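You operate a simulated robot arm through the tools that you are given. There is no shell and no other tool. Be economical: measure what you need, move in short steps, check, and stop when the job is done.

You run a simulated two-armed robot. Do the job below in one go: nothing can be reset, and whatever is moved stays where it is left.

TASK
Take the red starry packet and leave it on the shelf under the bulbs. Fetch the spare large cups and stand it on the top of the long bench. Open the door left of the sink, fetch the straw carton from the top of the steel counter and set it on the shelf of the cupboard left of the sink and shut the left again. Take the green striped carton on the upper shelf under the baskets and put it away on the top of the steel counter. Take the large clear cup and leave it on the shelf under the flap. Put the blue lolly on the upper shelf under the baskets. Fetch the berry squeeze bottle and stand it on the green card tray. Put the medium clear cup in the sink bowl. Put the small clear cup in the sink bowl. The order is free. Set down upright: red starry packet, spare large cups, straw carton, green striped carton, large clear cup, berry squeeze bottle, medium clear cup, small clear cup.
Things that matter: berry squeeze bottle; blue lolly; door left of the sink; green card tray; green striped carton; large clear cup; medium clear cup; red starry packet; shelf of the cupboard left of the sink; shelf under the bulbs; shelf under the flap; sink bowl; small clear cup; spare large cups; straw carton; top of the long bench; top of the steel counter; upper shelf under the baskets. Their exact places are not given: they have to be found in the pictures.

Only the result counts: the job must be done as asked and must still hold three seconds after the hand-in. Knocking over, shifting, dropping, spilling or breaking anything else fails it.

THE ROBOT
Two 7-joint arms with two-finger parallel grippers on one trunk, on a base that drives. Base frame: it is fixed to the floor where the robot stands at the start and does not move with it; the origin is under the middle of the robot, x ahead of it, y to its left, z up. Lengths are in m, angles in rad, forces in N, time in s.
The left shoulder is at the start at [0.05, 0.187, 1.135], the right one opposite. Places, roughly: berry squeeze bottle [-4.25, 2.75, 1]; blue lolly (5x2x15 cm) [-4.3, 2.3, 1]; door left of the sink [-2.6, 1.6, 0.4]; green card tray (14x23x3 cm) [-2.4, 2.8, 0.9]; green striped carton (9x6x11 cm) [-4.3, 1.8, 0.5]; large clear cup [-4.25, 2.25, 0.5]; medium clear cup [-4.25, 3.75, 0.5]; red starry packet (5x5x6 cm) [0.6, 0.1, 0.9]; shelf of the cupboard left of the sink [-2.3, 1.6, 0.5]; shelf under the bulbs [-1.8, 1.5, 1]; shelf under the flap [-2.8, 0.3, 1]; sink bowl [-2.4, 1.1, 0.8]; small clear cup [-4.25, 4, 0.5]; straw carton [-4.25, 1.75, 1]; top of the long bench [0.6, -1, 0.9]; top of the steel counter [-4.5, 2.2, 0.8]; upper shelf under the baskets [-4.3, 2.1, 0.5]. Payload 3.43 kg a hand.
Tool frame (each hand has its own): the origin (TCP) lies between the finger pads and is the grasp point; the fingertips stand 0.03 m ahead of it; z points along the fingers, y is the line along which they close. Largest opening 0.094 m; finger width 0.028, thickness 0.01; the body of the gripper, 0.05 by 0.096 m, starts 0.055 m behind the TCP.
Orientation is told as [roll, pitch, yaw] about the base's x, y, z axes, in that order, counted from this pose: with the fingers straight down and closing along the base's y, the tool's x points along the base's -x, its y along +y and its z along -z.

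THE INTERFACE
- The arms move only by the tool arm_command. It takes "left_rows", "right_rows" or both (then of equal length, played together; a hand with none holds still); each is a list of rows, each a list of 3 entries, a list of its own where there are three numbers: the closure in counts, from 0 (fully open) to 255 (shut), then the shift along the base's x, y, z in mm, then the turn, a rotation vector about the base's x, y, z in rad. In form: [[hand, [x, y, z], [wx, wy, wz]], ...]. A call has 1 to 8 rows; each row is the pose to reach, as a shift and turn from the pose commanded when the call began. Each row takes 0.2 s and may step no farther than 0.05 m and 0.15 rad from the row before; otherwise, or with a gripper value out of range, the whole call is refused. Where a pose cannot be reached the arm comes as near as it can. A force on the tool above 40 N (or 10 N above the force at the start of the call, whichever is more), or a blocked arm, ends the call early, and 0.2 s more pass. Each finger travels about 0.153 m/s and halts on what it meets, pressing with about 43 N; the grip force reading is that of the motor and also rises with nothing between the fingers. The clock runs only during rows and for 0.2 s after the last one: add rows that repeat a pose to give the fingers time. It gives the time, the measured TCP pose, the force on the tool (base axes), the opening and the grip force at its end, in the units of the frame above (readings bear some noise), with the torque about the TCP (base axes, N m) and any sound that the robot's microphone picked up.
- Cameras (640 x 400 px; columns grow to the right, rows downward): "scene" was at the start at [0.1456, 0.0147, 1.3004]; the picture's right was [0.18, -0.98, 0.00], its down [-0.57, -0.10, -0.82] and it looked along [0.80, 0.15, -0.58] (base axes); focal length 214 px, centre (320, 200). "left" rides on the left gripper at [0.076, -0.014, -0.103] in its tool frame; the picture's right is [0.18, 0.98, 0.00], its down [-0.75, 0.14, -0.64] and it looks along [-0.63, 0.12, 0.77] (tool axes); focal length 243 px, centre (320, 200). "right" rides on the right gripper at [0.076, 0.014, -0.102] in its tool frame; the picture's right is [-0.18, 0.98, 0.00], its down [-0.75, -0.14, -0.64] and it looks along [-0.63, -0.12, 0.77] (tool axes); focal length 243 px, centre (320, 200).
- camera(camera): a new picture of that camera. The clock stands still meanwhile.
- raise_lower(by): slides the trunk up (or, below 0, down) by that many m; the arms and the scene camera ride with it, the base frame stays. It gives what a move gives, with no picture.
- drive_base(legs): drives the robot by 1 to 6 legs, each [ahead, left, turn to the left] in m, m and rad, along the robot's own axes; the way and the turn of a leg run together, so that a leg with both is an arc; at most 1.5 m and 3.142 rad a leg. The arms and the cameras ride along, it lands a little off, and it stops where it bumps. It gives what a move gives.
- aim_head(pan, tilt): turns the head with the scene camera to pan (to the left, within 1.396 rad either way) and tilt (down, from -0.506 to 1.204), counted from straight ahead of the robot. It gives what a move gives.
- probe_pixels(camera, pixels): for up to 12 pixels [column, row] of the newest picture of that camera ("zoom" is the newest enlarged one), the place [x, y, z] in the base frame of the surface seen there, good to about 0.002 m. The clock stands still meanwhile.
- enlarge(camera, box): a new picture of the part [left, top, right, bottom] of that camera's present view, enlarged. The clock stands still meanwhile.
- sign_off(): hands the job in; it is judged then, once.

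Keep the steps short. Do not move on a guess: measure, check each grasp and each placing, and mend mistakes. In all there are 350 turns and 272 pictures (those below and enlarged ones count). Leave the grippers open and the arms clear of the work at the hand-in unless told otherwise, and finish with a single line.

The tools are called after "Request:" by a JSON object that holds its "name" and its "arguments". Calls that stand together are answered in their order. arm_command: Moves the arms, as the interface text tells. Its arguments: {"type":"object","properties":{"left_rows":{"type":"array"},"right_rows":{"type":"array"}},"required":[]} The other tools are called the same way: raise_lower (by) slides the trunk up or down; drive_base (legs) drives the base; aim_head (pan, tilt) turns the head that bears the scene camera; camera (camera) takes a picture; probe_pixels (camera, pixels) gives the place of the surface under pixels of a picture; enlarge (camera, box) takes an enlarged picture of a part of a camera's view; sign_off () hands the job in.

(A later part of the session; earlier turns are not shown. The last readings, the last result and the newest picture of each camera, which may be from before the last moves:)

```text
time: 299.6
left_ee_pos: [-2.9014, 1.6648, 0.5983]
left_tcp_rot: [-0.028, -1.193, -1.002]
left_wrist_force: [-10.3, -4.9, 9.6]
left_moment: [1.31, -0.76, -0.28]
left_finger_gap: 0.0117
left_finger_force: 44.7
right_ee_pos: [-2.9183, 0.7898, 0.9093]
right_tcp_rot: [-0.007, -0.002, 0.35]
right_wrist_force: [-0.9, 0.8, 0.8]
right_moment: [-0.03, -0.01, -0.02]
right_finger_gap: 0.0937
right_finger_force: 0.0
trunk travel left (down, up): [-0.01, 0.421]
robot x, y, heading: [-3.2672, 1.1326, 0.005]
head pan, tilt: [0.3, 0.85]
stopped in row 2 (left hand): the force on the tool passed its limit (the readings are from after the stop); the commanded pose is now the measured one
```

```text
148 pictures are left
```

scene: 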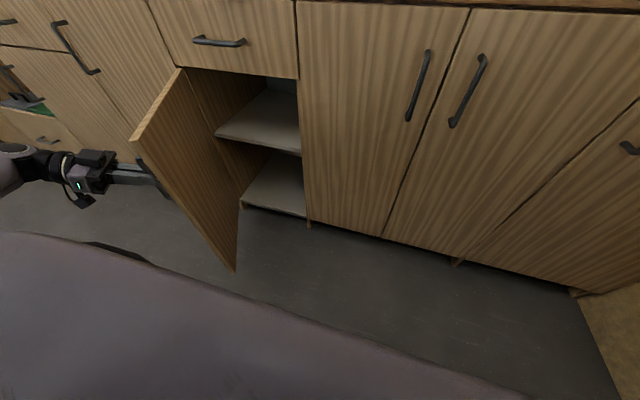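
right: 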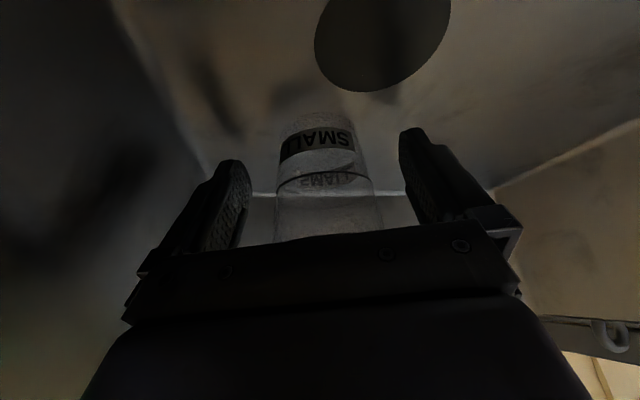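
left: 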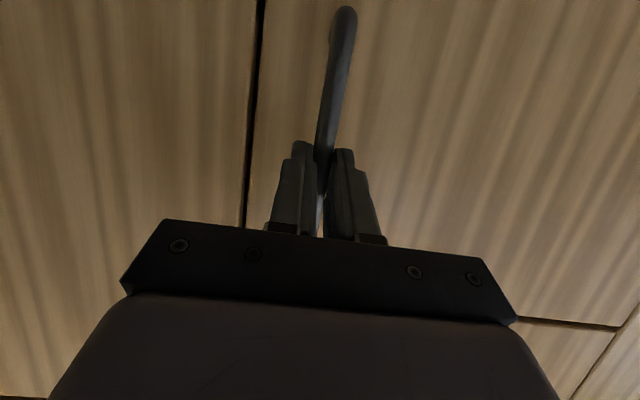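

Door is about 75° open. Release the handle, back the hand off, and measure the shelf inside.

Request:
{"name": "arm_command", "arguments": {"left_rows": [[150, [0, 0, 0], [0, 0, 0]], [0, [0, 0, 0], [0, 0, 0]], [0, [0, 0, 0], [0, 0, 0]], [0, [-22, 34, 0], [0, 0, 0]], [0, [-44, 68, 0], [0, 0, 0]], [0, [-66, 90, 0], [0, 0, 0]]]}}

Request:
{"name": "probe_pixels", "arguments": {"camera": "scene", "pixels": [[265, 125], [235, 130], [297, 148], [220, 134], [275, 100], [292, 95], [285, 185], [300, 77], [185, 67], [295, 120]]}}

Request:
{"name": "camera", "arguments": {"camera": "scene"}}

```text
time: 301.0
left_ee_pos: [-2.968, 1.7558, 0.5965]
left_tcp_rot: [-0.045, -1.19, -0.982]
left_wrist_force: [0.1, 0.8, -0.4]
left_moment: [0.0, 0.0, -0.02]
left_finger_gap: 0.0939
left_finger_force: 0.1
right_ee_pos: [-2.9177, 0.7917, 0.9092]
right_tcp_rot: [-0.006, -0.001, 0.351]
right_wrist_force: [-0.6, -0.1, 0.3]
right_moment: [-0.02, 0.05, -0.01]
right_finger_gap: 0.0939
right_finger_force: 0.0
trunk travel left (down, up): [-0.01, 0.421]
robot x, y, heading: [-3.265, 1.1293, 0.009]
head pan, tilt: [0.3, 0.85]
```

```text
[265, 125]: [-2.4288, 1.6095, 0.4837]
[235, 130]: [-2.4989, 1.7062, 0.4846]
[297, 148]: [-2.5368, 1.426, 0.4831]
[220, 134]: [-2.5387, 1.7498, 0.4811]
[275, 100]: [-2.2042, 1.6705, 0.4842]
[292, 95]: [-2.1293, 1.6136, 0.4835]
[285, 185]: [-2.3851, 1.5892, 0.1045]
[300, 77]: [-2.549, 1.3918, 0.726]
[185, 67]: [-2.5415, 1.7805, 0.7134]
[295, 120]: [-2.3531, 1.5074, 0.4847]
```

```text
147 pictures are left
```

scene: 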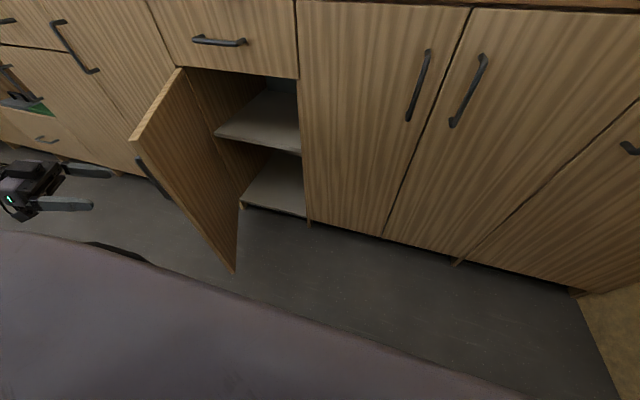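

Shelf inside: z 0.484, front x −2.54, y 1.41–1.76, opening up to z 0.713. Now raise the trunk and bring the left hand back to neutral.

Request:
{"name": "raise_lower", "arguments": {"by": 0.34}}

Request:
{"name": "drive_base", "arguments": {"legs": [[-0.25, 0, 0]]}}

Request:
{"name": "arm_command", "arguments": {"left_rows": [[0, [0, -40, 10], [0, 0, 0.15]], [0, [0, -80, 20], [0, 0, 0.3]], [0, [0, -120, 30], [0, 0, 0.45]], [0, [0, -160, 40], [0, 0, 0.6]], [0, [0, -200, 50], [0, 0, 0.75]], [0, [0, -240, 60], [0, 0, 0.9]], [0, [0, -270, 80], [0, 0, 0.98]]]}}

```text
time: 304.3
left_ee_pos: [-2.9671, 1.7554, 0.9358]
left_tcp_rot: [-0.046, -1.191, -0.977]
left_wrist_force: [0.2, 0.2, -0.5]
left_moment: [-0.01, 0.01, -0.02]
left_finger_gap: 0.0939
left_finger_force: 0.0
right_ee_pos: [-2.9148, 0.7913, 1.2504]
right_tcp_rot: [-0.008, 0.0, 0.351]
right_wrist_force: [0.0, 0.5, -0.1]
right_moment: [-0.03, -0.01, 0.03]
right_finger_gap: 0.0941
right_finger_force: 0.0
trunk travel left (down, up): [-0.35, 0.081]
robot x, y, heading: [-3.2651, 1.1285, 0.0]
head pan, tilt: [0.3, 0.85]
```

```text
time: 306.1
left_ee_pos: [-3.2145, 1.7547, 0.9362]
left_tcp_rot: [-0.044, -1.191, -0.977]
left_wrist_force: [0.5, -0.4, 0.4]
left_moment: [0.0, 0.0, 0.05]
left_finger_gap: 0.0939
left_finger_force: 0.0
right_ee_pos: [-3.1614, 0.7901, 1.2495]
right_tcp_rot: [-0.006, 0.0, 0.354]
right_wrist_force: [0.2, -0.4, 0.4]
right_moment: [0.02, 0.0, -0.03]
right_finger_gap: 0.094
right_finger_force: 0.0
trunk travel left (down, up): [-0.35, 0.081]
robot x, y, heading: [-3.5077, 1.128, 0.009]
head pan, tilt: [0.3, 0.85]
```

```text
time: 307.7
left_ee_pos: [-3.1779, 1.5476, 0.9892]
left_tcp_rot: [-0.049, -1.188, 0.006]
left_wrist_force: [0.3, -1.1, -0.5]
left_moment: [0.02, 0.05, -0.03]
left_finger_gap: 0.0939
left_finger_force: 0.1
left hand out of reach, approached as far as the arm can: row 6, 7
right_ee_pos: [-3.1585, 0.7908, 1.2499]
right_tcp_rot: [-0.004, -0.001, 0.354]
right_wrist_force: [0.1, -0.3, -1.3]
right_moment: [0.01, -0.01, 0.03]
right_finger_gap: 0.094
right_finger_force: 0.0
trunk travel left (down, up): [-0.35, 0.081]
robot x, y, heading: [-3.509, 1.1306, 0.006]
head pan, tilt: [0.3, 0.85]
```

Turn around to the steel counter and go to the straw carton.

Request:
{"name": "drive_base", "arguments": {"legs": [[0.12, 0.3, 0], [0, 0, 3.135]]}}

Request:
{"name": "aim_head", "arguments": {"pan": 0, "tilt": 0.5}}

Request:
{"name": "camera", "arguments": {"camera": "scene"}}

```text
time: 317.2
left_ee_pos: [-3.7374, 1.0227, 0.9895]
left_tcp_rot: [-0.05, -1.191, 3.12]
left_wrist_force: [-0.6, 0.3, 0.3]
left_moment: [0.04, -0.01, -0.01]
left_finger_gap: 0.0938
left_finger_force: 0.0
right_ee_pos: [-3.7332, 1.7821, 1.2492]
right_tcp_rot: [-0.006, 0.001, -2.815]
right_wrist_force: [-0.1, -0.9, -0.2]
right_moment: [-0.05, 0.0, 0.01]
right_finger_gap: 0.094
right_finger_force: 0.1
trunk travel left (down, up): [-0.35, 0.081]
robot x, y, heading: [-3.394, 1.4347, 3.122]
head pan, tilt: [0.3, 0.85]
```

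```text
time: 318.0
left_ee_pos: [-3.7374, 1.0225, 0.9895]
left_tcp_rot: [-0.047, -1.19, 3.12]
left_wrist_force: [0.2, 0.3, -0.2]
left_moment: [-0.01, -0.01, -0.02]
left_finger_gap: 0.0939
left_finger_force: 0.0
right_ee_pos: [-3.7337, 1.7807, 1.2494]
right_tcp_rot: [-0.008, -0.001, -2.816]
right_wrist_force: [0.6, 0.0, -0.2]
right_moment: [-0.02, -0.01, -0.02]
right_finger_gap: 0.0939
right_finger_force: 0.0
trunk travel left (down, up): [-0.35, 0.081]
robot x, y, heading: [-3.3931, 1.4321, 3.126]
head pan, tilt: [0.0, 0.499]
```

```text
146 pictures are left
```

scene: 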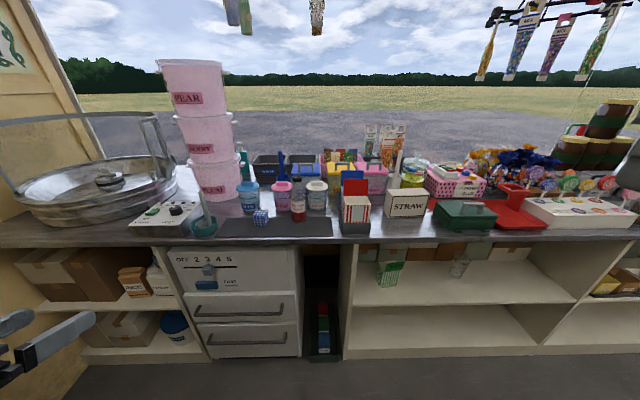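

Request:
{"name": "enlarge", "arguments": {"camera": "scene", "box": [320, 150, 480, 300]}}

```text
2.67 times, centred on (400, 225) of scene
```

zoom: 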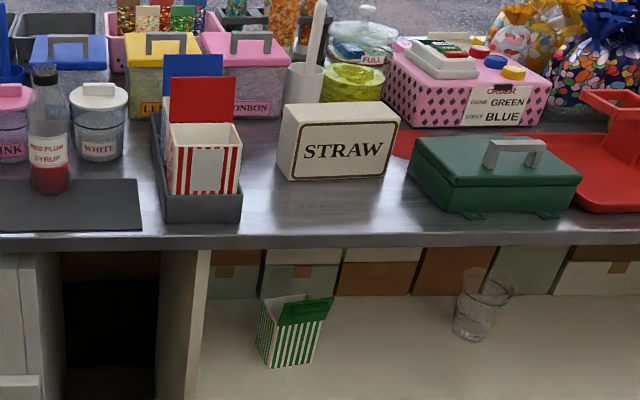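

Request:
{"name": "probe_pixels", "arguments": {"camera": "zoom", "pixels": [[292, 150], [388, 150], [340, 165], [300, 112], [385, 108], [340, 108], [340, 120], [282, 140], [290, 105], [380, 102], [300, 80], [430, 180]]}}

Request:
{"name": "probe_pixels", "arguments": {"camera": "zoom", "pixels": [[285, 345], [318, 340], [262, 330], [300, 310], [310, 300], [480, 318], [465, 320], [275, 315], [250, 380], [270, 370], [300, 368], [480, 340]]}}

```text
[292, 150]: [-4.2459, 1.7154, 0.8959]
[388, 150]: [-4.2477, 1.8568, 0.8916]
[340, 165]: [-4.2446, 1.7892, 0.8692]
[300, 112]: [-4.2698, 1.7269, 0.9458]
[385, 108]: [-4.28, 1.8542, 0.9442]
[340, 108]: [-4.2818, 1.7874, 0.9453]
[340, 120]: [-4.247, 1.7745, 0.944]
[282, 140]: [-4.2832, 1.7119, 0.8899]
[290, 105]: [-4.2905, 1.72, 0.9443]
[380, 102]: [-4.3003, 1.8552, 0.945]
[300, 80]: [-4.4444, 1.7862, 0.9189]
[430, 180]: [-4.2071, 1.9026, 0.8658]
```

```text
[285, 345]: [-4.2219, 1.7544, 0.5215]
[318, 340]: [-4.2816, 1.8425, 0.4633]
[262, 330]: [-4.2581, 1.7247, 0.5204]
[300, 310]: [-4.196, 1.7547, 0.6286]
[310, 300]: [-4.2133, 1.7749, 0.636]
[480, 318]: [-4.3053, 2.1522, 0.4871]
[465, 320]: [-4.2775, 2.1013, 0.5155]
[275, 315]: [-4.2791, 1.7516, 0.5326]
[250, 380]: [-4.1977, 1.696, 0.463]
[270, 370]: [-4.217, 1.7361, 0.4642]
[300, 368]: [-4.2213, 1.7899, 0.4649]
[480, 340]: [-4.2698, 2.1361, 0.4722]
```

STRAW carton: 15 (y) × 7 (x) × 10 cm, standing at x −4.246…−4.315, y 1.712…1.862, z 0.843–0.945. Plan: right hand grips it across its depth from above, turns it 90° and sets it at the counter front; then the left hand regrips it horizontally for the cupboard. First retract the left hand and yaw the right.

Request:
{"name": "arm_command", "arguments": {"left_rows": [[0, [15, 0, 30], [0, -0.14, 0]], [0, [30, 0, 60], [0, -0.28, 0]], [0, [45, 0, 90], [0, -0.42, 0]], [0, [60, 0, 120], [0, -0.56, 0]], [0, [75, 0, 150], [0, -0.7, 0]], [0, [90, 0, 180], [0, -0.84, 0]], [0, [100, 0, 200], [0, -0.98, 0]], [0, [110, 0, 220], [0, -1.12, 0]]], "right_rows": [[0, [0, -10, -10], [0, 0, 0.15]], [0, [0, -20, -20], [0, 0, 0.3]], [0, [0, -30, -30], [0, 0, 0.45]], [0, [0, -40, -40], [0, 0, 0.6]], [0, [0, -50, -50], [0, 0, 0.75]], [0, [0, -60, -60], [0, 0, 0.9]], [0, [0, -70, -70], [0, 0, 1.05]], [0, [0, -80, -80], [0, 0, 1.2]]]}}

Request:
{"name": "camera", "arguments": {"camera": "right"}}

```text
time: 319.8
left_ee_pos: [-3.6366, 0.8511, 1.0557]
left_tcp_rot: [-0.069, -0.089, 3.12]
left_wrist_force: [0.1, -0.4, -0.2]
left_moment: [0.01, 0.01, 0.01]
left_finger_gap: 0.094
left_finger_force: 0.1
left hand out of reach, approached as far as the arm can: row 1, 2, 3, 4, 5, 6, 7, 8
right_ee_pos: [-3.6527, 1.619, 1.142]
right_tcp_rot: [-0.008, -0.001, -1.614]
right_wrist_force: [0.0, -0.7, -0.5]
right_moment: [0.01, 0.0, 0.01]
right_finger_gap: 0.094
right_finger_force: 0.1
right hand out of reach, approached as far as the arm can: row 3, 4, 5, 6, 7, 8
trunk travel left (down, up): [-0.35, 0.081]
robot x, y, heading: [-3.3882, 1.433, 3.118]
head pan, tilt: [0.0, 0.499]
```

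```text
144 pictures are left
```

right: 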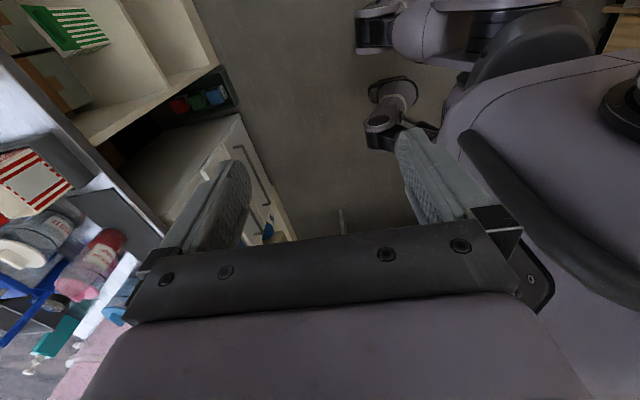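

Drive to ≈(−3.75, 1.59).

Request:
{"name": "drive_base", "arguments": {"legs": [[0, -0.15, 0.02], [0.35, 0, 0]]}}

Request:
{"name": "camera", "arguments": {"camera": "scene"}}

```text
time: 323.1
left_ee_pos: [-3.9712, 0.9966, 1.0558]
left_tcp_rot: [-0.07, -0.091, -3.138]
left_wrist_force: [0.6, -0.1, 0.6]
left_moment: [0.01, 0.0, 0.01]
left_finger_gap: 0.0941
left_finger_force: 0.0
right_ee_pos: [-4.0049, 1.7629, 1.1428]
right_tcp_rot: [-0.008, 0.0, -1.594]
right_wrist_force: [-0.4, 0.3, 0.1]
right_moment: [0.06, 0.0, -0.01]
right_finger_gap: 0.0938
right_finger_force: 0.1
trunk travel left (down, up): [-0.35, 0.081]
robot x, y, heading: [-3.7402, 1.5793, -3.137]
head pan, tilt: [0.0, 0.499]
```

```text
143 pictures are left
```

scene: 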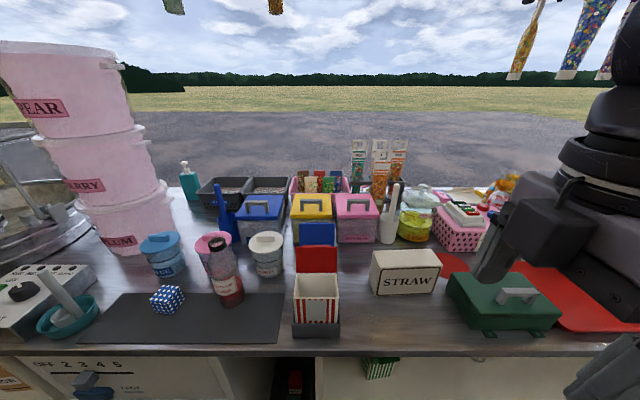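

Request:
{"name": "probe_pixels", "arguments": {"camera": "scene", "pixels": [[376, 266], [440, 266], [405, 258], [405, 252], [373, 252], [436, 250], [371, 275], [405, 249], [390, 225], [480, 280], [340, 310], [410, 330]]}}

```text
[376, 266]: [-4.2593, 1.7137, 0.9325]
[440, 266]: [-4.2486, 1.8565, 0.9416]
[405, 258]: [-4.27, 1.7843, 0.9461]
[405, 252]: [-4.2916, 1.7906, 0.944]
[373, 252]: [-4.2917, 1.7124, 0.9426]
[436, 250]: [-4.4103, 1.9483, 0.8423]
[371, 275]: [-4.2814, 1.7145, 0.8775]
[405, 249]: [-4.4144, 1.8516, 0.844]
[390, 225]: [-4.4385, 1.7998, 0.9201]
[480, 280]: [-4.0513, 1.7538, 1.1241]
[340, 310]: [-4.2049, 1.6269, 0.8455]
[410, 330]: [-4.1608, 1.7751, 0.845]
```

Carton centre ≈ (−4.277, 1.787). Bring the right hand over it (z 1.05), then check.

Request:
{"name": "arm_command", "arguments": {"right_rows": [[0, [-45, 4, -10], [0, 0, 0.02]], [0, [-90, 8, -20], [0, 0, 0.02]], [0, [-135, 12, -35], [0, 0, 0.02]], [0, [-180, 16, -50], [0, 0, 0.02]], [0, [-225, 20, -70], [0, 0, 0.02]], [0, [-270, 24, -90], [0, 0, 0.02]], [0, [-272, 24, -90], [0, 0, 0.02]]]}}

Request:
{"name": "camera", "arguments": {"camera": "right"}}

Request:
{"name": "camera", "arguments": {"camera": "scene"}}

```text
time: 324.6
left_ee_pos: [-3.9703, 0.9959, 1.0563]
left_tcp_rot: [-0.068, -0.091, -3.138]
left_wrist_force: [0.4, 0.1, -0.8]
left_moment: [0.03, -0.03, 0.0]
left_finger_gap: 0.0942
left_finger_force: 0.0
right_ee_pos: [-4.0485, 1.6994, 1.0736]
right_tcp_rot: [-0.009, -0.001, -1.579]
right_wrist_force: [-0.9, -0.1, -0.3]
right_moment: [-0.02, 0.02, 0.01]
right_finger_gap: 0.0941
right_finger_force: 0.0
right hand out of reach, approached as far as the arm can: row 1, 2, 3, 4, 5, 6, 7
trunk travel left (down, up): [-0.35, 0.081]
robot x, y, heading: [-3.7397, 1.5846, -3.137]
head pan, tilt: [0.0, 0.499]
```

```text
142 pictures are left
```

right: 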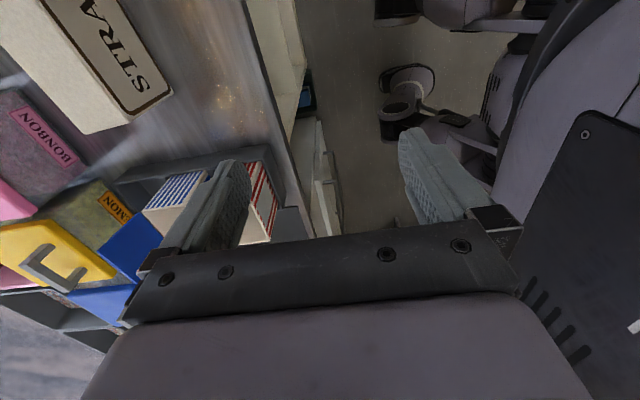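

```text
141 pictures are left
```

scene: 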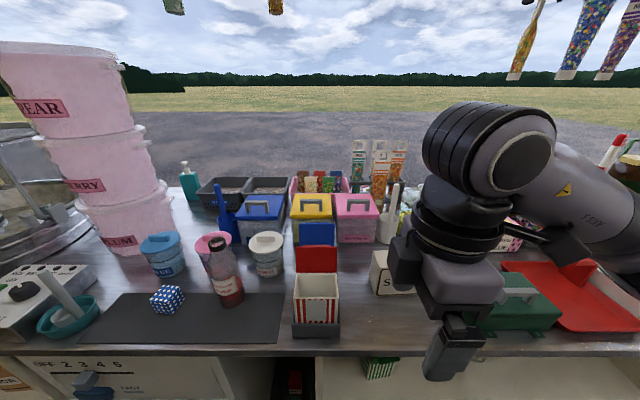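

This wrist yaw direction limits the right arm. Retreat and try the opposite yaw (fingers again closing along x).

Request:
{"name": "arm_command", "arguments": {"right_rows": [[0, [20, 20, 30], [0, 0, -0.14]], [0, [40, 40, 50], [0, 0, -0.28]], [0, [55, 55, 70], [0, 0, -0.42]], [0, [65, 60, 75], [0, 0, -0.56]], [0, [70, 65, 75], [0, 0, -0.7]], [0, [70, 70, 75], [0, 0, -0.84]], [0, [70, 70, 75], [0, 0, -0.98]], [0, [70, 70, 75], [0, 0, -1.12]]]}}

Request:
{"name": "arm_command", "arguments": {"right_rows": [[0, [0, 0, 0], [0, 0, -0.14]], [0, [0, 0, 0], [0, 0, -0.28]], [0, [0, 0, 0], [0, 0, -0.42]], [0, [0, 0, 0], [0, 0, -0.56]], [0, [0, 0, 0], [0, 0, -0.7]], [0, [0, 0, 0], [0, 0, -0.84]], [0, [0, 0, 0], [0, 0, -0.98]], [0, [0, 0, 0], [0, 0, -1.12]]]}}

Request:
{"name": "arm_command", "arguments": {"right_rows": [[0, [0, 0, 0], [0, 0, -0.14]], [0, [0, 0, 0], [0, 0, -0.28]], [0, [0, 0, 0], [0, 0, -0.42]], [0, [0, 0, 0], [0, 0, -0.56]], [0, [0, 0, 0], [0, 0, -0.7]], [0, [0, 0, 0], [0, 0, -0.84]], [0, [0, 0, 0], [0, 0, -0.89]]]}}

```text
time: 326.4
left_ee_pos: [-3.9696, 0.9959, 1.0559]
left_tcp_rot: [-0.071, -0.092, -3.139]
left_wrist_force: [0.3, 0.4, 0.1]
left_moment: [-0.01, -0.01, 0.0]
left_finger_gap: 0.0939
left_finger_force: 0.0
right_ee_pos: [-3.9786, 1.7721, 1.1488]
right_tcp_rot: [-0.005, 0.0, -2.699]
right_wrist_force: [0.0, 0.5, -0.3]
right_moment: [-0.01, -0.02, -0.02]
right_finger_gap: 0.0939
right_finger_force: 0.0
trunk travel left (down, up): [-0.35, 0.081]
robot x, y, heading: [-3.7367, 1.5797, -3.141]
head pan, tilt: [0.0, 0.499]
```

```text
time: 328.2
left_ee_pos: [-3.97, 0.9957, 1.0553]
left_tcp_rot: [-0.069, -0.091, -3.139]
left_wrist_force: [0.4, 0.0, -0.2]
left_moment: [-0.01, 0.0, 0.01]
left_finger_gap: 0.0944
left_finger_force: 0.1
right_ee_pos: [-3.9804, 1.7709, 1.15]
right_tcp_rot: [-0.007, 0.0, 2.466]
right_wrist_force: [0.4, 0.9, 0.5]
right_moment: [-0.02, 0.01, 0.0]
right_finger_gap: 0.094
right_finger_force: 0.1
trunk travel left (down, up): [-0.35, 0.081]
robot x, y, heading: [-3.7393, 1.5802, -3.136]
head pan, tilt: [0.0, 0.499]
```

```text
time: 329.9
left_ee_pos: [-3.9713, 0.9962, 1.0574]
left_tcp_rot: [-0.069, -0.09, -3.14]
left_wrist_force: [-0.2, -0.1, -0.3]
left_moment: [0.04, 0.02, -0.03]
left_finger_gap: 0.0938
left_finger_force: 0.0
right_ee_pos: [-3.9792, 1.7718, 1.1494]
right_tcp_rot: [-0.007, 0.0, 1.575]
right_wrist_force: [-0.4, -0.4, -0.1]
right_moment: [0.01, 0.03, -0.01]
right_finger_gap: 0.094
right_finger_force: 0.1
trunk travel left (down, up): [-0.35, 0.081]
robot x, y, heading: [-3.7433, 1.5814, -3.136]
head pan, tilt: [0.0, 0.499]
```

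Yaw +1.575 reached without any limit. Now extend over the carton.

Request:
{"name": "arm_command", "arguments": {"right_rows": [[0, [-45, 4, -10], [0, 0, 0]], [0, [-90, 8, -20], [0, 0, 0]], [0, [-135, 10, -35], [0, 0, 0]], [0, [-180, 12, -50], [0, 0, 0]], [0, [-225, 14, -65], [0, 0, 0]], [0, [-270, 15, -80], [0, 0, 0]], [0, [-298, 15, -90], [0, 0, 0]]]}}

Request:
{"name": "camera", "arguments": {"camera": "right"}}

Request:
{"name": "camera", "arguments": {"camera": "scene"}}

```text
time: 331.4
left_ee_pos: [-3.9712, 0.9945, 1.0553]
left_tcp_rot: [-0.07, -0.091, -3.139]
left_wrist_force: [0.4, 1.3, -0.2]
left_moment: [0.01, 0.02, 0.01]
left_finger_gap: 0.0939
left_finger_force: 0.0
right_ee_pos: [-4.2779, 1.7864, 1.058]
right_tcp_rot: [-0.006, -0.001, 1.58]
right_wrist_force: [-0.1, -0.6, 0.2]
right_moment: [0.02, 0.0, 0.02]
right_finger_gap: 0.0941
right_finger_force: 0.0
trunk travel left (down, up): [-0.35, 0.081]
robot x, y, heading: [-3.7429, 1.5873, -3.142]
head pan, tilt: [0.0, 0.499]
```

```text
140 pictures are left
```

right: 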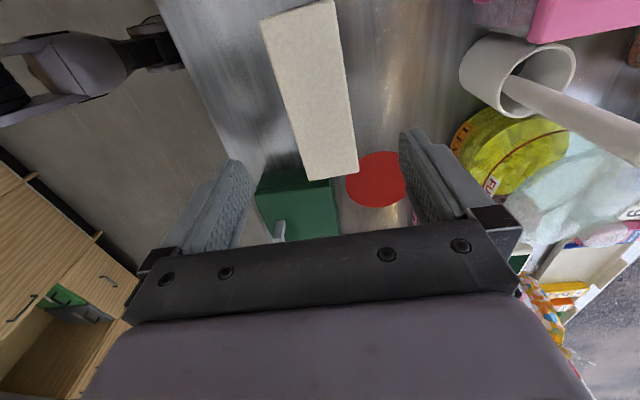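

```text
139 pictures are left
```

scene: 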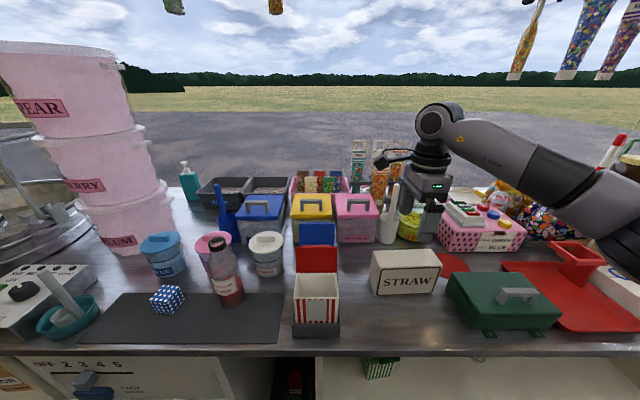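

Aligned. Descend to z 0.915 and close.

Request:
{"name": "arm_command", "arguments": {"right_rows": [[0, [0, 0, -45], [0, 0, -0.005]], [0, [0, 0, -90], [0, 0, -0.005]], [0, [0, 0, -130], [0, 0, -0.005]], [0, [0, 0, -143], [0, 0, -0.005]], [100, [0, 0, -143], [0, 0, -0.005]], [255, [0, 0, -143], [0, 0, -0.005]], [255, [0, 0, -143], [0, 0, -0.005]], [255, [0, 0, -143], [0, 0, -0.005]]]}}

Request:
{"name": "camera", "arguments": {"camera": "scene"}}

```text
time: 333.2
left_ee_pos: [-3.9698, 0.9957, 1.0552]
left_tcp_rot: [-0.071, -0.09, -3.138]
left_wrist_force: [0.6, -0.5, 0.4]
left_moment: [0.03, -0.01, -0.02]
left_finger_gap: 0.094
left_finger_force: 0.1
right_ee_pos: [-4.2779, 1.7885, 0.917]
right_tcp_rot: [-0.007, 0.0, 1.573]
right_wrist_force: [0.0, -0.6, 0.0]
right_moment: [0.09, 0.07, 0.07]
right_finger_gap: 0.0621
right_finger_force: 43.6
trunk travel left (down, up): [-0.35, 0.081]
robot x, y, heading: [-3.7397, 1.5829, -3.141]
head pan, tilt: [0.0, 0.499]
```

```text
138 pictures are left
```

scene: 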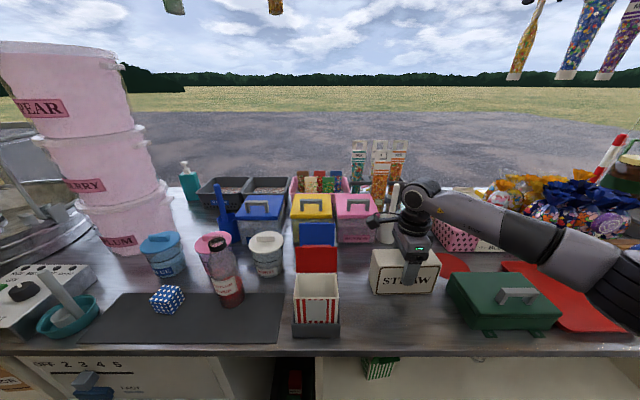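

Gripped across the depth (62 mm). Lift 12 cm and turn it 90° while bringing it forward.

Request:
{"name": "arm_command", "arguments": {"right_rows": [[255, [0, 0, 45], [0, 0, 0]], [255, [0, 0, 90], [0, 0, 0]], [255, [5, 0, 130], [0, 0, 0]], [255, [15, 0, 140], [0, 0, 0.14]], [255, [25, 0, 140], [0, 0, 0.28]], [255, [35, 0, 140], [0, 0, 0.42]], [255, [45, 0, 140], [0, 0, 0.56]], [255, [55, 0, 140], [0, 0, 0.7]]]}}

Request:
{"name": "arm_command", "arguments": {"right_rows": [[255, [2, 0, 0], [0, 0, 0.145]], [255, [4, 0, 0], [0, 0, 0.29]], [255, [6, 0, 0], [0, 0, 0.435]], [255, [8, 0, 0], [0, 0, 0.58]], [255, [8, 0, 0], [0, 0, 0.725]], [255, [8, 0, 0], [0, 0, 0.868]]]}}

Request:
{"name": "camera", "arguments": {"camera": "scene"}}

Request:
{"name": "camera", "arguments": {"camera": "right"}}

```text
time: 335.1
left_ee_pos: [-3.9699, 0.9972, 1.056]
left_tcp_rot: [-0.068, -0.091, -3.14]
left_wrist_force: [0.5, 0.4, -0.1]
left_moment: [0.04, -0.01, 0.01]
left_finger_gap: 0.0942
left_finger_force: 0.1
right_ee_pos: [-4.223, 1.7867, 1.0565]
right_tcp_rot: [-0.009, -0.001, 2.275]
right_wrist_force: [0.1, 0.4, -2.4]
right_moment: [0.02, 0.01, 0.01]
right_finger_gap: 0.0621
right_finger_force: 42.8
trunk travel left (down, up): [-0.35, 0.081]
robot x, y, heading: [-3.7428, 1.5809, -3.138]
head pan, tilt: [0.0, 0.499]
```

```text
time: 336.4
left_ee_pos: [-3.9707, 0.9959, 1.0552]
left_tcp_rot: [-0.071, -0.091, -3.14]
left_wrist_force: [-0.5, -0.3, 0.4]
left_moment: [0.0, -0.01, 0.01]
left_finger_gap: 0.0939
left_finger_force: 0.1
right_ee_pos: [-4.2153, 1.7872, 1.0564]
right_tcp_rot: [-0.007, 0.0, -3.139]
right_wrist_force: [-0.1, 0.7, -2.4]
right_moment: [0.01, -0.02, 0.01]
right_finger_gap: 0.0623
right_finger_force: 42.9
trunk travel left (down, up): [-0.35, 0.081]
robot x, y, heading: [-3.738, 1.5792, -3.144]
head pan, tilt: [0.0, 0.499]
```

```text
137 pictures are left
```

scene: 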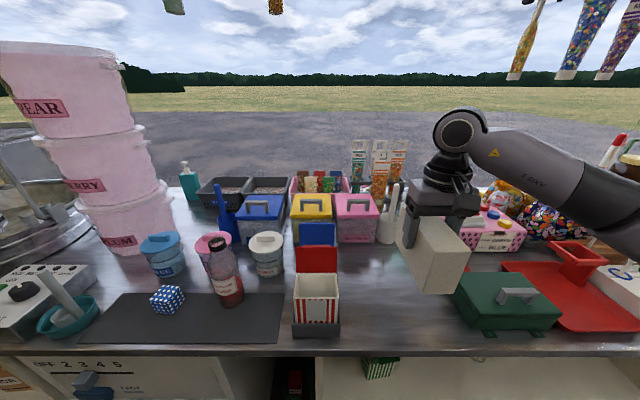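

```text
136 pictures are left
```

right: 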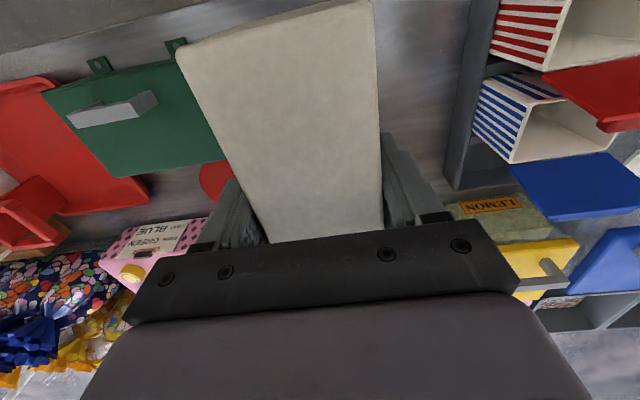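

Lower it onto the counter front (clear of neighbours).

Request:
{"name": "arm_command", "arguments": {"right_rows": [[255, [-3, 0, -45], [0, 0, 0]], [255, [-3, 0, -90], [0, 0, 0]], [255, [-3, 0, -125], [0, 0, 0]], [255, [-3, 0, -135], [0, 0, 0]], [255, [-3, 0, -139], [0, 0, 0]], [255, [-3, 0, -141], [0, 0, 0]]]}}

```text
time: 337.9
left_ee_pos: [-3.9702, 0.9968, 1.0566]
left_tcp_rot: [-0.071, -0.091, -3.139]
left_wrist_force: [0.4, -0.6, -0.5]
left_moment: [-0.02, -0.05, -0.01]
left_finger_gap: 0.0938
left_finger_force: 0.0
right_ee_pos: [-4.2171, 1.7868, 0.9167]
right_tcp_rot: [-0.008, -0.001, 3.142]
right_wrist_force: [-0.6, 1.6, 6.2]
right_moment: [-0.09, -0.57, 0.13]
right_finger_gap: 0.0621
right_finger_force: 43.4
trunk travel left (down, up): [-0.35, 0.081]
robot x, y, heading: [-3.7376, 1.5845, -3.143]
head pan, tilt: [0.0, 0.499]
```

Contact. Release and lift away.

Request:
{"name": "arm_command", "arguments": {"right_rows": [[170, [0, 0, 1], [0, 0, 0]], [80, [0, 0, 1], [0, 0, 0]], [0, [0, 0, 1], [0, 0, 0]], [0, [0, 0, 1], [0, 0, 0]], [0, [0, 0, 45], [0, 0, 0]], [0, [0, 0, 90], [0, 0, 0]], [0, [0, 0, 135], [0, 0, 0]], [0, [30, 0, 170], [0, 0, 0]]]}}

Request:
{"name": "arm_command", "arguments": {"right_rows": [[0, [45, 0, 30], [0, 0, 0]], [0, [90, 0, 50], [0, 0, 0]], [0, [135, 0, 60], [0, 0, 0]], [0, [160, 0, 60], [0, 0, 0]]]}}

Request:
{"name": "camera", "arguments": {"camera": "scene"}}

```text
time: 339.6
left_ee_pos: [-3.9705, 0.9963, 1.0566]
left_tcp_rot: [-0.069, -0.094, -3.14]
left_wrist_force: [-0.2, -0.7, -0.1]
left_moment: [-0.02, -0.01, 0.01]
left_finger_gap: 0.0941
left_finger_force: 0.1
right_ee_pos: [-4.1858, 1.7869, 1.0847]
right_tcp_rot: [-0.006, 0.001, 3.143]
right_wrist_force: [-0.1, 0.9, 0.1]
right_moment: [0.03, 0.0, -0.01]
right_finger_gap: 0.0939
right_finger_force: 0.0
trunk travel left (down, up): [-0.35, 0.081]
robot x, y, heading: [-3.7382, 1.5786, -3.138]
head pan, tilt: [0.0, 0.499]
```

```text
refused: row 1 steps farther than a row can; nothing moved
```

```text
135 pictures are left
```

scene: 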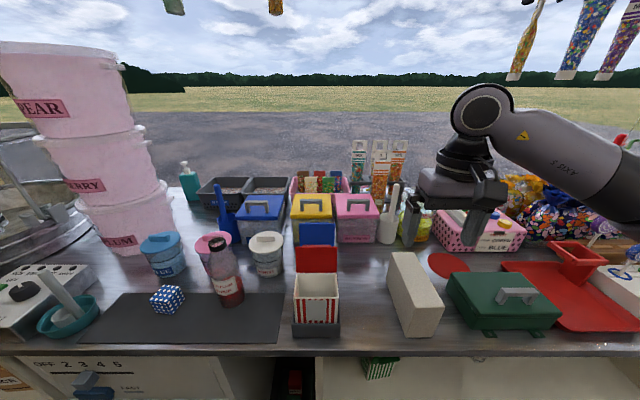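

Carton stands turned. Retract right, reposition the base (back 0.3, right 0.5), then set the left hand horizontal.

Request:
{"name": "arm_command", "arguments": {"right_rows": [[0, [40, 0, 20], [0, 0, 0]], [0, [80, 0, 40], [0, 0, 0]], [0, [120, 0, 60], [0, 0, 0]], [0, [150, 10, 80], [0, 0, 0]]]}}

Request:
{"name": "drive_base", "arguments": {"legs": [[-0.3, 0, 0], [0, -0.5, 0]]}}

Request:
{"name": "arm_command", "arguments": {"left_rows": [[0, [-20, 35, 10], [0, 0.0, 0]], [0, [-40, 70, 20], [0, 0.1, 0]], [0, [-60, 105, 20], [0, 0.24, 0]], [0, [-85, 140, 20], [0, 0.38, 0]], [0, [-110, 175, 10], [0, 0.52, 0]], [0, [-140, 205, 0], [0, 0.66, 0]], [0, [-170, 235, -15], [0, 0.8, 0]], [0, [-200, 260, -30], [0, 0.94, 0]]]}}

Request:
{"name": "camera", "arguments": {"camera": "left"}}

```text
time: 340.6
left_ee_pos: [-3.9702, 0.9953, 1.056]
left_tcp_rot: [-0.069, -0.092, -3.139]
left_wrist_force: [0.4, -0.2, 0.0]
left_moment: [0.0, 0.01, -0.04]
left_finger_gap: 0.094
left_finger_force: 0.0
right_ee_pos: [-4.0377, 1.7958, 1.1652]
right_tcp_rot: [-0.009, -0.002, 3.143]
right_wrist_force: [0.8, 0.1, 0.4]
right_moment: [-0.01, 0.02, 0.01]
right_finger_gap: 0.0939
right_finger_force: 0.0
trunk travel left (down, up): [-0.35, 0.081]
robot x, y, heading: [-3.7409, 1.5813, -3.14]
head pan, tilt: [0.0, 0.499]
```

```text
time: 345.2
left_ee_pos: [-3.6738, 1.5019, 1.0565]
left_tcp_rot: [-0.069, -0.091, -3.139]
left_wrist_force: [0.1, 0.0, 0.0]
left_moment: [-0.01, -0.04, -0.01]
left_finger_gap: 0.0942
left_finger_force: 0.0
right_ee_pos: [-3.7426, 2.3023, 1.1654]
right_tcp_rot: [-0.008, 0.0, -3.143]
right_wrist_force: [-0.4, 0.0, -1.3]
right_moment: [0.0, -0.04, 0.01]
right_finger_gap: 0.094
right_finger_force: 0.1
trunk travel left (down, up): [-0.35, 0.081]
robot x, y, heading: [-3.4463, 2.0882, -3.141]
head pan, tilt: [0.0, 0.499]
```

```text
time: 347.2
left_ee_pos: [-3.7758, 1.7621, 0.8603]
left_tcp_rot: [-0.076, -0.541, -3.131]
left_wrist_force: [-0.1, -0.4, 0.0]
left_moment: [0.04, 0.02, 0.01]
left_finger_gap: 0.0939
left_finger_force: 0.1
left hand out of reach, approached as far as the arm can: row 1, 2, 3, 4, 5, 6, 7
right_ee_pos: [-3.742, 2.3017, 1.1662]
right_tcp_rot: [-0.007, 0.001, -3.141]
right_wrist_force: [-1.6, -0.7, 0.1]
right_moment: [0.02, 0.02, -0.03]
right_finger_gap: 0.0939
right_finger_force: 0.0
trunk travel left (down, up): [-0.35, 0.081]
robot x, y, heading: [-3.4451, 2.0847, -3.14]
head pan, tilt: [0.0, 0.499]
stopped in row 8 (left hand): the arm was blocked; the commanded pose is now the measured one
```

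```text
134 pictures are left
```

left: 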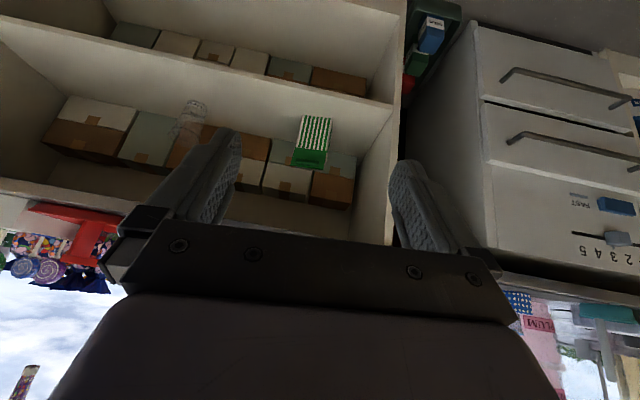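

The fold limited it; extend ahead and up first, then tilt further.

Request:
{"name": "arm_command", "arguments": {"left_rows": [[0, [-30, 0, 25], [0.0, 0, 0]], [0, [-60, 0, 50], [0, 0, 0]], [0, [-90, 5, 75], [0, 0.0, 0]], [0, [-110, 10, 95], [0, 0.1, 0]], [0, [-120, 15, 105], [0, 0.24, 0]], [0, [-125, 20, 105], [0, 0.38, 0]], [0, [-130, 20, 100], [0, 0.52, 0]], [0, [-135, 20, 90], [0, 0.66, 0]]]}}

Request:
{"name": "camera", "arguments": {"camera": "left"}}

```text
time: 349.1
left_ee_pos: [-3.9146, 1.7658, 0.963]
left_tcp_rot: [0.099, -1.223, 2.993]
left_wrist_force: [0.0, 0.1, -0.5]
left_moment: [0.0, -0.02, -0.03]
left_finger_gap: 0.094
left_finger_force: 0.0
left hand out of reach, approached as far as the arm can: row 3, 4, 5
right_ee_pos: [-3.7439, 2.3025, 1.1662]
right_tcp_rot: [-0.01, 0.0, 3.144]
right_wrist_force: [0.7, -0.1, -0.3]
right_moment: [-0.01, 0.03, 0.01]
right_finger_gap: 0.0938
right_finger_force: 0.0
trunk travel left (down, up): [-0.35, 0.081]
robot x, y, heading: [-3.4448, 2.086, -3.138]
head pan, tilt: [0.0, 0.499]
```

```text
133 pictures are left
```

left: 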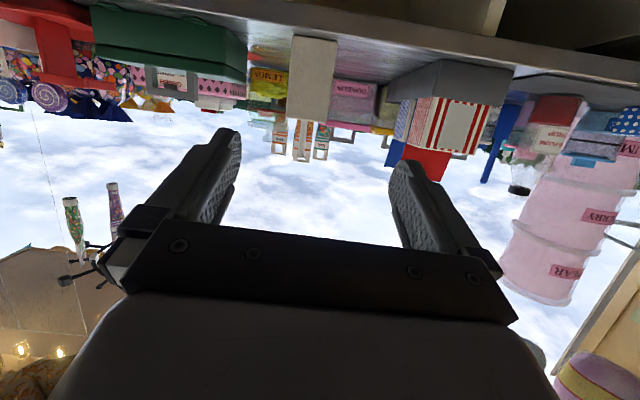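

Good orientation; correct the small errors and align with the carton end (y 1.787, z 0.895).

Request:
{"name": "arm_command", "arguments": {"left_rows": [[0, [0, 10, -30], [0.017, -0.01, 0.028]], [0, [0, 21, -68], [0.034, -0.02, 0.056]], [0, [0, 21, -68], [0.034, -0.02, 0.056]]]}}

Request:
{"name": "drive_base", "arguments": {"legs": [[0.15, 0, 0]]}}

Request:
{"name": "camera", "arguments": {"camera": "left"}}

Request:
{"name": "camera", "arguments": {"camera": "scene"}}

```text
time: 349.5
left_ee_pos: [-3.9156, 1.7414, 0.944]
left_tcp_rot: [0.479, -1.171, 2.675]
left_wrist_force: [-0.5, 0.3, -0.4]
left_moment: [0.01, 0.02, -0.04]
left_finger_gap: 0.094
left_finger_force: 0.1
right_ee_pos: [-3.7411, 2.3016, 1.1653]
right_tcp_rot: [-0.007, 0.0, -3.142]
right_wrist_force: [0.2, 0.3, 0.2]
right_moment: [0.01, -0.01, 0.01]
right_finger_gap: 0.0939
right_finger_force: 0.1
trunk travel left (down, up): [-0.35, 0.081]
robot x, y, heading: [-3.4421, 2.0884, -3.142]
head pan, tilt: [0.0, 0.499]
stopped in row 2 (left hand): the arm was blocked; the commanded pose is now the measured one
```

```text
time: 350.9
left_ee_pos: [-4.0656, 1.7415, 0.9432]
left_tcp_rot: [0.478, -1.172, 2.674]
left_wrist_force: [0.1, 0.4, -0.4]
left_moment: [0.03, -0.04, -0.01]
left_finger_gap: 0.0939
left_finger_force: 0.1
right_ee_pos: [-3.8922, 2.3028, 1.1646]
right_tcp_rot: [-0.007, 0.001, 3.137]
right_wrist_force: [-0.4, -0.3, 0.2]
right_moment: [0.04, 0.0, 0.01]
right_finger_gap: 0.0942
right_finger_force: 0.1
trunk travel left (down, up): [-0.35, 0.081]
robot x, y, heading: [-3.5919, 2.0881, -3.14]
head pan, tilt: [0.0, 0.499]
```

```text
132 pictures are left
```

left: 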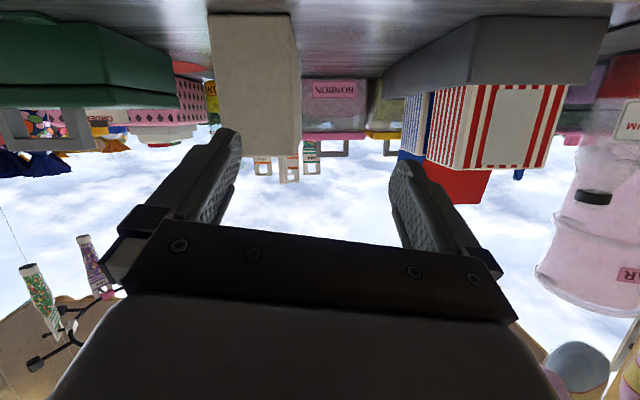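

```text
131 pictures are left
```

scene: 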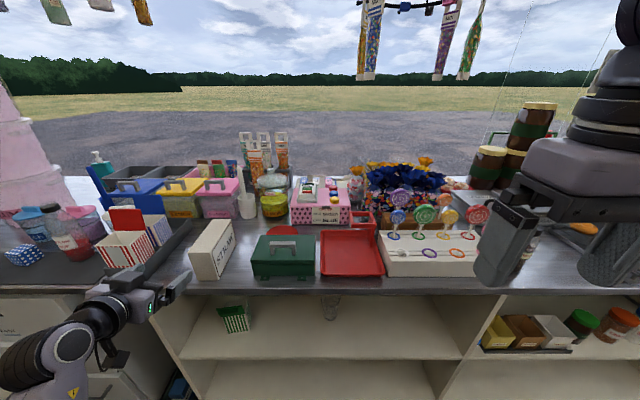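

The hand is only rolled ~10° about its axis. Correct that roll and shift to y 1.787 in small steps.

Request:
{"name": "arm_command", "arguments": {"left_rows": [[0, [0, 10, 0], [0.06, 0.003, 0.022]], [0, [0, 22, 0], [0.12, 0.005, 0.045]], [0, [0, 35, -10], [0.184, 0.008, 0.068]], [0, [0, 45, -25], [0.184, 0.008, 0.068]]]}}

Request:
{"name": "camera", "arguments": {"camera": "scene"}}

```text
time: 351.5
left_ee_pos: [-4.0541, 1.6963, 0.9588]
left_tcp_rot: [0.808, -1.069, 2.441]
left_wrist_force: [-0.9, 0.5, -0.5]
left_moment: [0.01, -0.01, -0.01]
left_finger_gap: 0.0941
left_finger_force: 0.0
left hand out of reach, approached as far as the arm can: row 2, 3
right_ee_pos: [-3.8912, 2.3025, 1.1666]
right_tcp_rot: [-0.008, 0.0, 3.14]
right_wrist_force: [0.8, 0.5, 0.0]
right_moment: [0.03, 0.0, -0.02]
right_finger_gap: 0.094
right_finger_force: 0.0
trunk travel left (down, up): [-0.35, 0.081]
robot x, y, heading: [-3.5932, 2.0912, -3.137]
head pan, tilt: [0.0, 0.499]
stopped in row 3 (left hand): the arm was blocked; the commanded pose is now the measured one
```

```text
130 pictures are left
```

scene: 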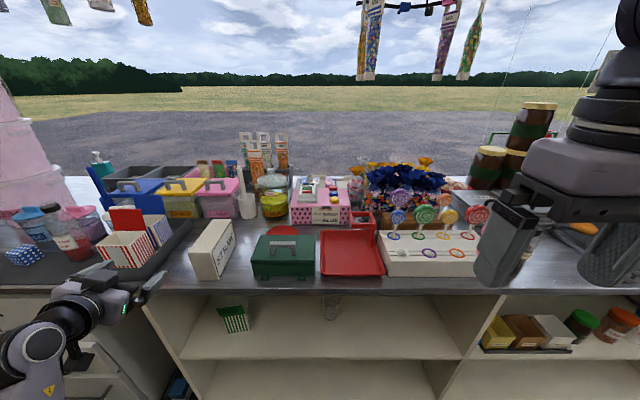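

This arm configuration is at a limit. Back off and reset the left arm to its neutral (vertical, high) pose.

Request:
{"name": "drive_base", "arguments": {"legs": [[-0.2, 0, 0]]}}

Request:
{"name": "arm_command", "arguments": {"left_rows": [[0, [0, 0, 30], [0, -0.14, 0]], [0, [0, -10, 60], [0, -0.28, 0]], [0, [0, -20, 90], [0, -0.42, 0]], [0, [10, -20, 120], [0, -0.56, 0]], [0, [20, -20, 150], [0, -0.7, 0]], [0, [30, -20, 180], [0, -0.84, 0]], [0, [40, -20, 210], [0, -0.98, 0]], [0, [50, -20, 240], [0, -1.1, 0]]]}}

Request:
{"name": "camera", "arguments": {"camera": "scene"}}

```text
time: 353.1
left_ee_pos: [-3.8547, 1.6962, 0.9579]
left_tcp_rot: [0.807, -1.07, 2.443]
left_wrist_force: [0.0, 0.5, 0.3]
left_moment: [0.0, -0.03, -0.03]
left_finger_gap: 0.0943
left_finger_force: 0.1
right_ee_pos: [-3.691, 2.3028, 1.1656]
right_tcp_rot: [-0.008, 0.0, 3.142]
right_wrist_force: [0.1, 0.8, 0.1]
right_moment: [-0.07, 0.06, 0.01]
right_finger_gap: 0.0938
right_finger_force: 0.0
trunk travel left (down, up): [-0.35, 0.081]
robot x, y, heading: [-3.3968, 2.0882, -3.141]
head pan, tilt: [0.0, 0.499]
```

```text
time: 355.1
left_ee_pos: [-3.8719, 1.6896, 1.2067]
left_tcp_rot: [0.116, -0.205, 2.601]
left_wrist_force: [0.8, -0.8, -0.4]
left_moment: [0.05, 0.0, -0.04]
left_finger_gap: 0.0941
left_finger_force: 0.0
left hand out of reach, approached as far as the arm can: row 4, 5, 6, 7, 8
right_ee_pos: [-3.6916, 2.299, 1.1661]
right_tcp_rot: [-0.011, 0.001, 3.14]
right_wrist_force: [-0.4, -1.0, -0.3]
right_moment: [0.08, 0.02, -0.02]
right_finger_gap: 0.0939
right_finger_force: 0.0
trunk travel left (down, up): [-0.35, 0.081]
robot x, y, heading: [-3.3959, 2.0839, -3.139]
head pan, tilt: [0.0, 0.499]
stopped in row 8 (left hand): the arm was blocked; the commanded pose is now the measured one
```

```text
129 pictures are left
```

scene: 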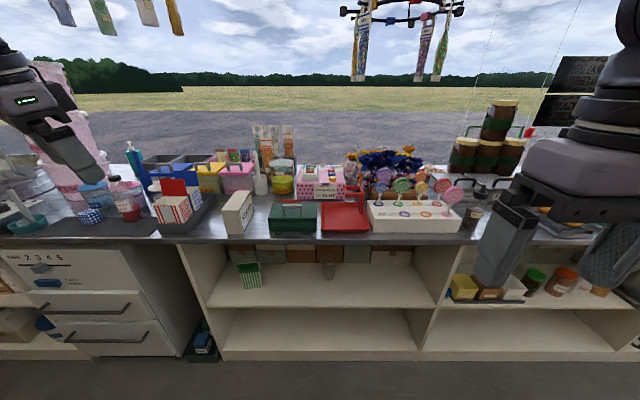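

Request:
{"name": "arm_command", "arguments": {"left_rows": [[0, [20, -10, 0], [0, -0.12, 0]], [0, [40, -20, 0], [0, -0.235, 0]], [0, [60, -20, 0], [0, -0.235, 0]], [0, [80, -20, 0], [0, -0.235, 0]]]}}

Request:
{"name": "arm_command", "arguments": {"left_rows": [[0, [20, -10, 0], [0, 0, 0.14]], [0, [40, -20, -10], [0, 0, 0.28]], [0, [60, -30, -20], [0, 0, 0.42]], [0, [70, -40, -30], [0, 0, 0.54]]]}}

```text
time: 356.1
left_ee_pos: [-3.7928, 1.6731, 1.2072]
left_tcp_rot: [-0.001, 0.0, 2.613]
left_wrist_force: [-0.1, 0.4, 0.3]
left_moment: [0.0, -0.02, 0.01]
left_finger_gap: 0.094
left_finger_force: 0.0
right_ee_pos: [-3.6935, 2.3029, 1.1653]
right_tcp_rot: [-0.007, 0.0, 3.141]
right_wrist_force: [-0.7, -0.2, -0.1]
right_moment: [0.01, 0.04, 0.0]
right_finger_gap: 0.094
right_finger_force: 0.1
trunk travel left (down, up): [-0.35, 0.081]
robot x, y, heading: [-3.3919, 2.0896, -3.141]
head pan, tilt: [0.0, 0.499]
```

```text
time: 357.1
left_ee_pos: [-3.7519, 1.5283, 1.219]
left_tcp_rot: [-0.003, 0.001, -3.133]
left_wrist_force: [0.1, 1.1, 0.6]
left_moment: [0.0, -0.01, 0.01]
left_finger_gap: 0.0942
left_finger_force: 0.1
left hand out of reach, approached as far as the arm can: row 1, 2, 3, 4
right_ee_pos: [-3.6918, 2.3026, 1.1646]
right_tcp_rot: [-0.007, 0.0, 3.141]
right_wrist_force: [0.7, 0.3, -0.7]
right_moment: [0.03, 0.0, 0.02]
right_finger_gap: 0.0941
right_finger_force: 0.1
trunk travel left (down, up): [-0.35, 0.081]
robot x, y, heading: [-3.395, 2.085, -3.138]
head pan, tilt: [0.0, 0.499]
```

Request:
{"name": "aim_head", "arguments": {"pan": 1.0, "tilt": 0.4}}

Request:
{"name": "camera", "arguments": {"camera": "scene"}}

```text
time: 358.4
left_ee_pos: [-3.7527, 1.5301, 1.2195]
left_tcp_rot: [-0.003, -0.001, -3.132]
left_wrist_force: [0.8, 0.8, 0.3]
left_moment: [-0.01, 0.01, 0.01]
left_finger_gap: 0.094
left_finger_force: 0.1
right_ee_pos: [-3.6918, 2.3042, 1.1644]
right_tcp_rot: [-0.007, 0.002, 3.139]
right_wrist_force: [-1.2, 0.2, 0.8]
right_moment: [-0.02, 0.01, 0.0]
right_finger_gap: 0.0939
right_finger_force: 0.0
trunk travel left (down, up): [-0.35, 0.081]
robot x, y, heading: [-3.3959, 2.0864, -3.135]
head pan, tilt: [1.0, 0.4]
```

```text
128 pictures are left
```

scene: 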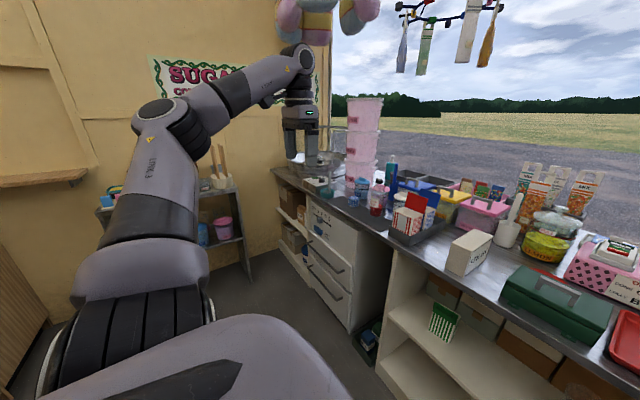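

Elbow is in the normal configuration. Move the hand inward to the pose that tilted well before.

Request:
{"name": "arm_command", "arguments": {"left_rows": [[0, [-10, 45, -10], [0, 0, 0]], [0, [-20, 90, -20], [0, 0, 0]], [0, [-30, 135, -30], [0, 0, 0]], [0, [-40, 180, -40], [0, 0, 0]], [0, [-50, 225, -50], [0, 0, 0]], [0, [-54, 256, -56], [0, 0, 0]]]}}

Request:
{"name": "arm_command", "arguments": {"left_rows": [[0, [-10, 0, -20], [0, 0.15, 0]], [0, [-20, 0, -45], [0, 0.3, 0]], [0, [-30, 0, -70], [0, 0.45, 0]], [0, [-45, 0, -95], [0, 0.6, 0]], [0, [-60, 0, -120], [0, 0.75, 0]], [0, [-75, 0, -145], [0, 0.9, 0]], [0, [-90, 0, -170], [0, 1.05, 0]], [0, [-100, 0, -190], [0, 1.2, 0]]]}}

```text
time: 359.8
left_ee_pos: [-3.9369, 1.7007, 1.2269]
left_tcp_rot: [-0.002, -0.001, -3.131]
left_wrist_force: [0.4, -0.3, 0.1]
left_moment: [-0.01, -0.01, -0.01]
left_finger_gap: 0.0942
left_finger_force: 0.1
left hand out of reach, approached as far as the arm can: row 1, 2, 3, 4, 5, 6
right_ee_pos: [-3.6922, 2.3026, 1.164]
right_tcp_rot: [-0.008, 0.001, 3.139]
right_wrist_force: [-2.0, 0.2, 0.5]
right_moment: [0.01, 0.04, -0.02]
right_finger_gap: 0.0944
right_finger_force: 0.0
trunk travel left (down, up): [-0.35, 0.081]
robot x, y, heading: [-3.3941, 2.0877, -3.136]
head pan, tilt: [1.0, 0.4]
```

```text
time: 361.6
left_ee_pos: [-4.0849, 1.654, 1.0378]
left_tcp_rot: [-0.119, -1.234, -3.077]
left_wrist_force: [0.7, 0.1, -0.1]
left_moment: [-0.02, -0.01, 0.01]
left_finger_gap: 0.0939
left_finger_force: 0.1
left hand out of reach, approached as far as the arm can: row 1, 2, 3, 4, 5, 6, 7, 8
right_ee_pos: [-3.6911, 2.303, 1.1654]
right_tcp_rot: [-0.006, -0.001, 3.14]
right_wrist_force: [1.3, -0.1, 0.2]
right_moment: [0.01, 0.05, 0.0]
right_finger_gap: 0.094
right_finger_force: 0.0
trunk travel left (down, up): [-0.35, 0.081]
robot x, y, heading: [-3.3923, 2.0865, -3.14]
head pan, tilt: [1.0, 0.4]
```

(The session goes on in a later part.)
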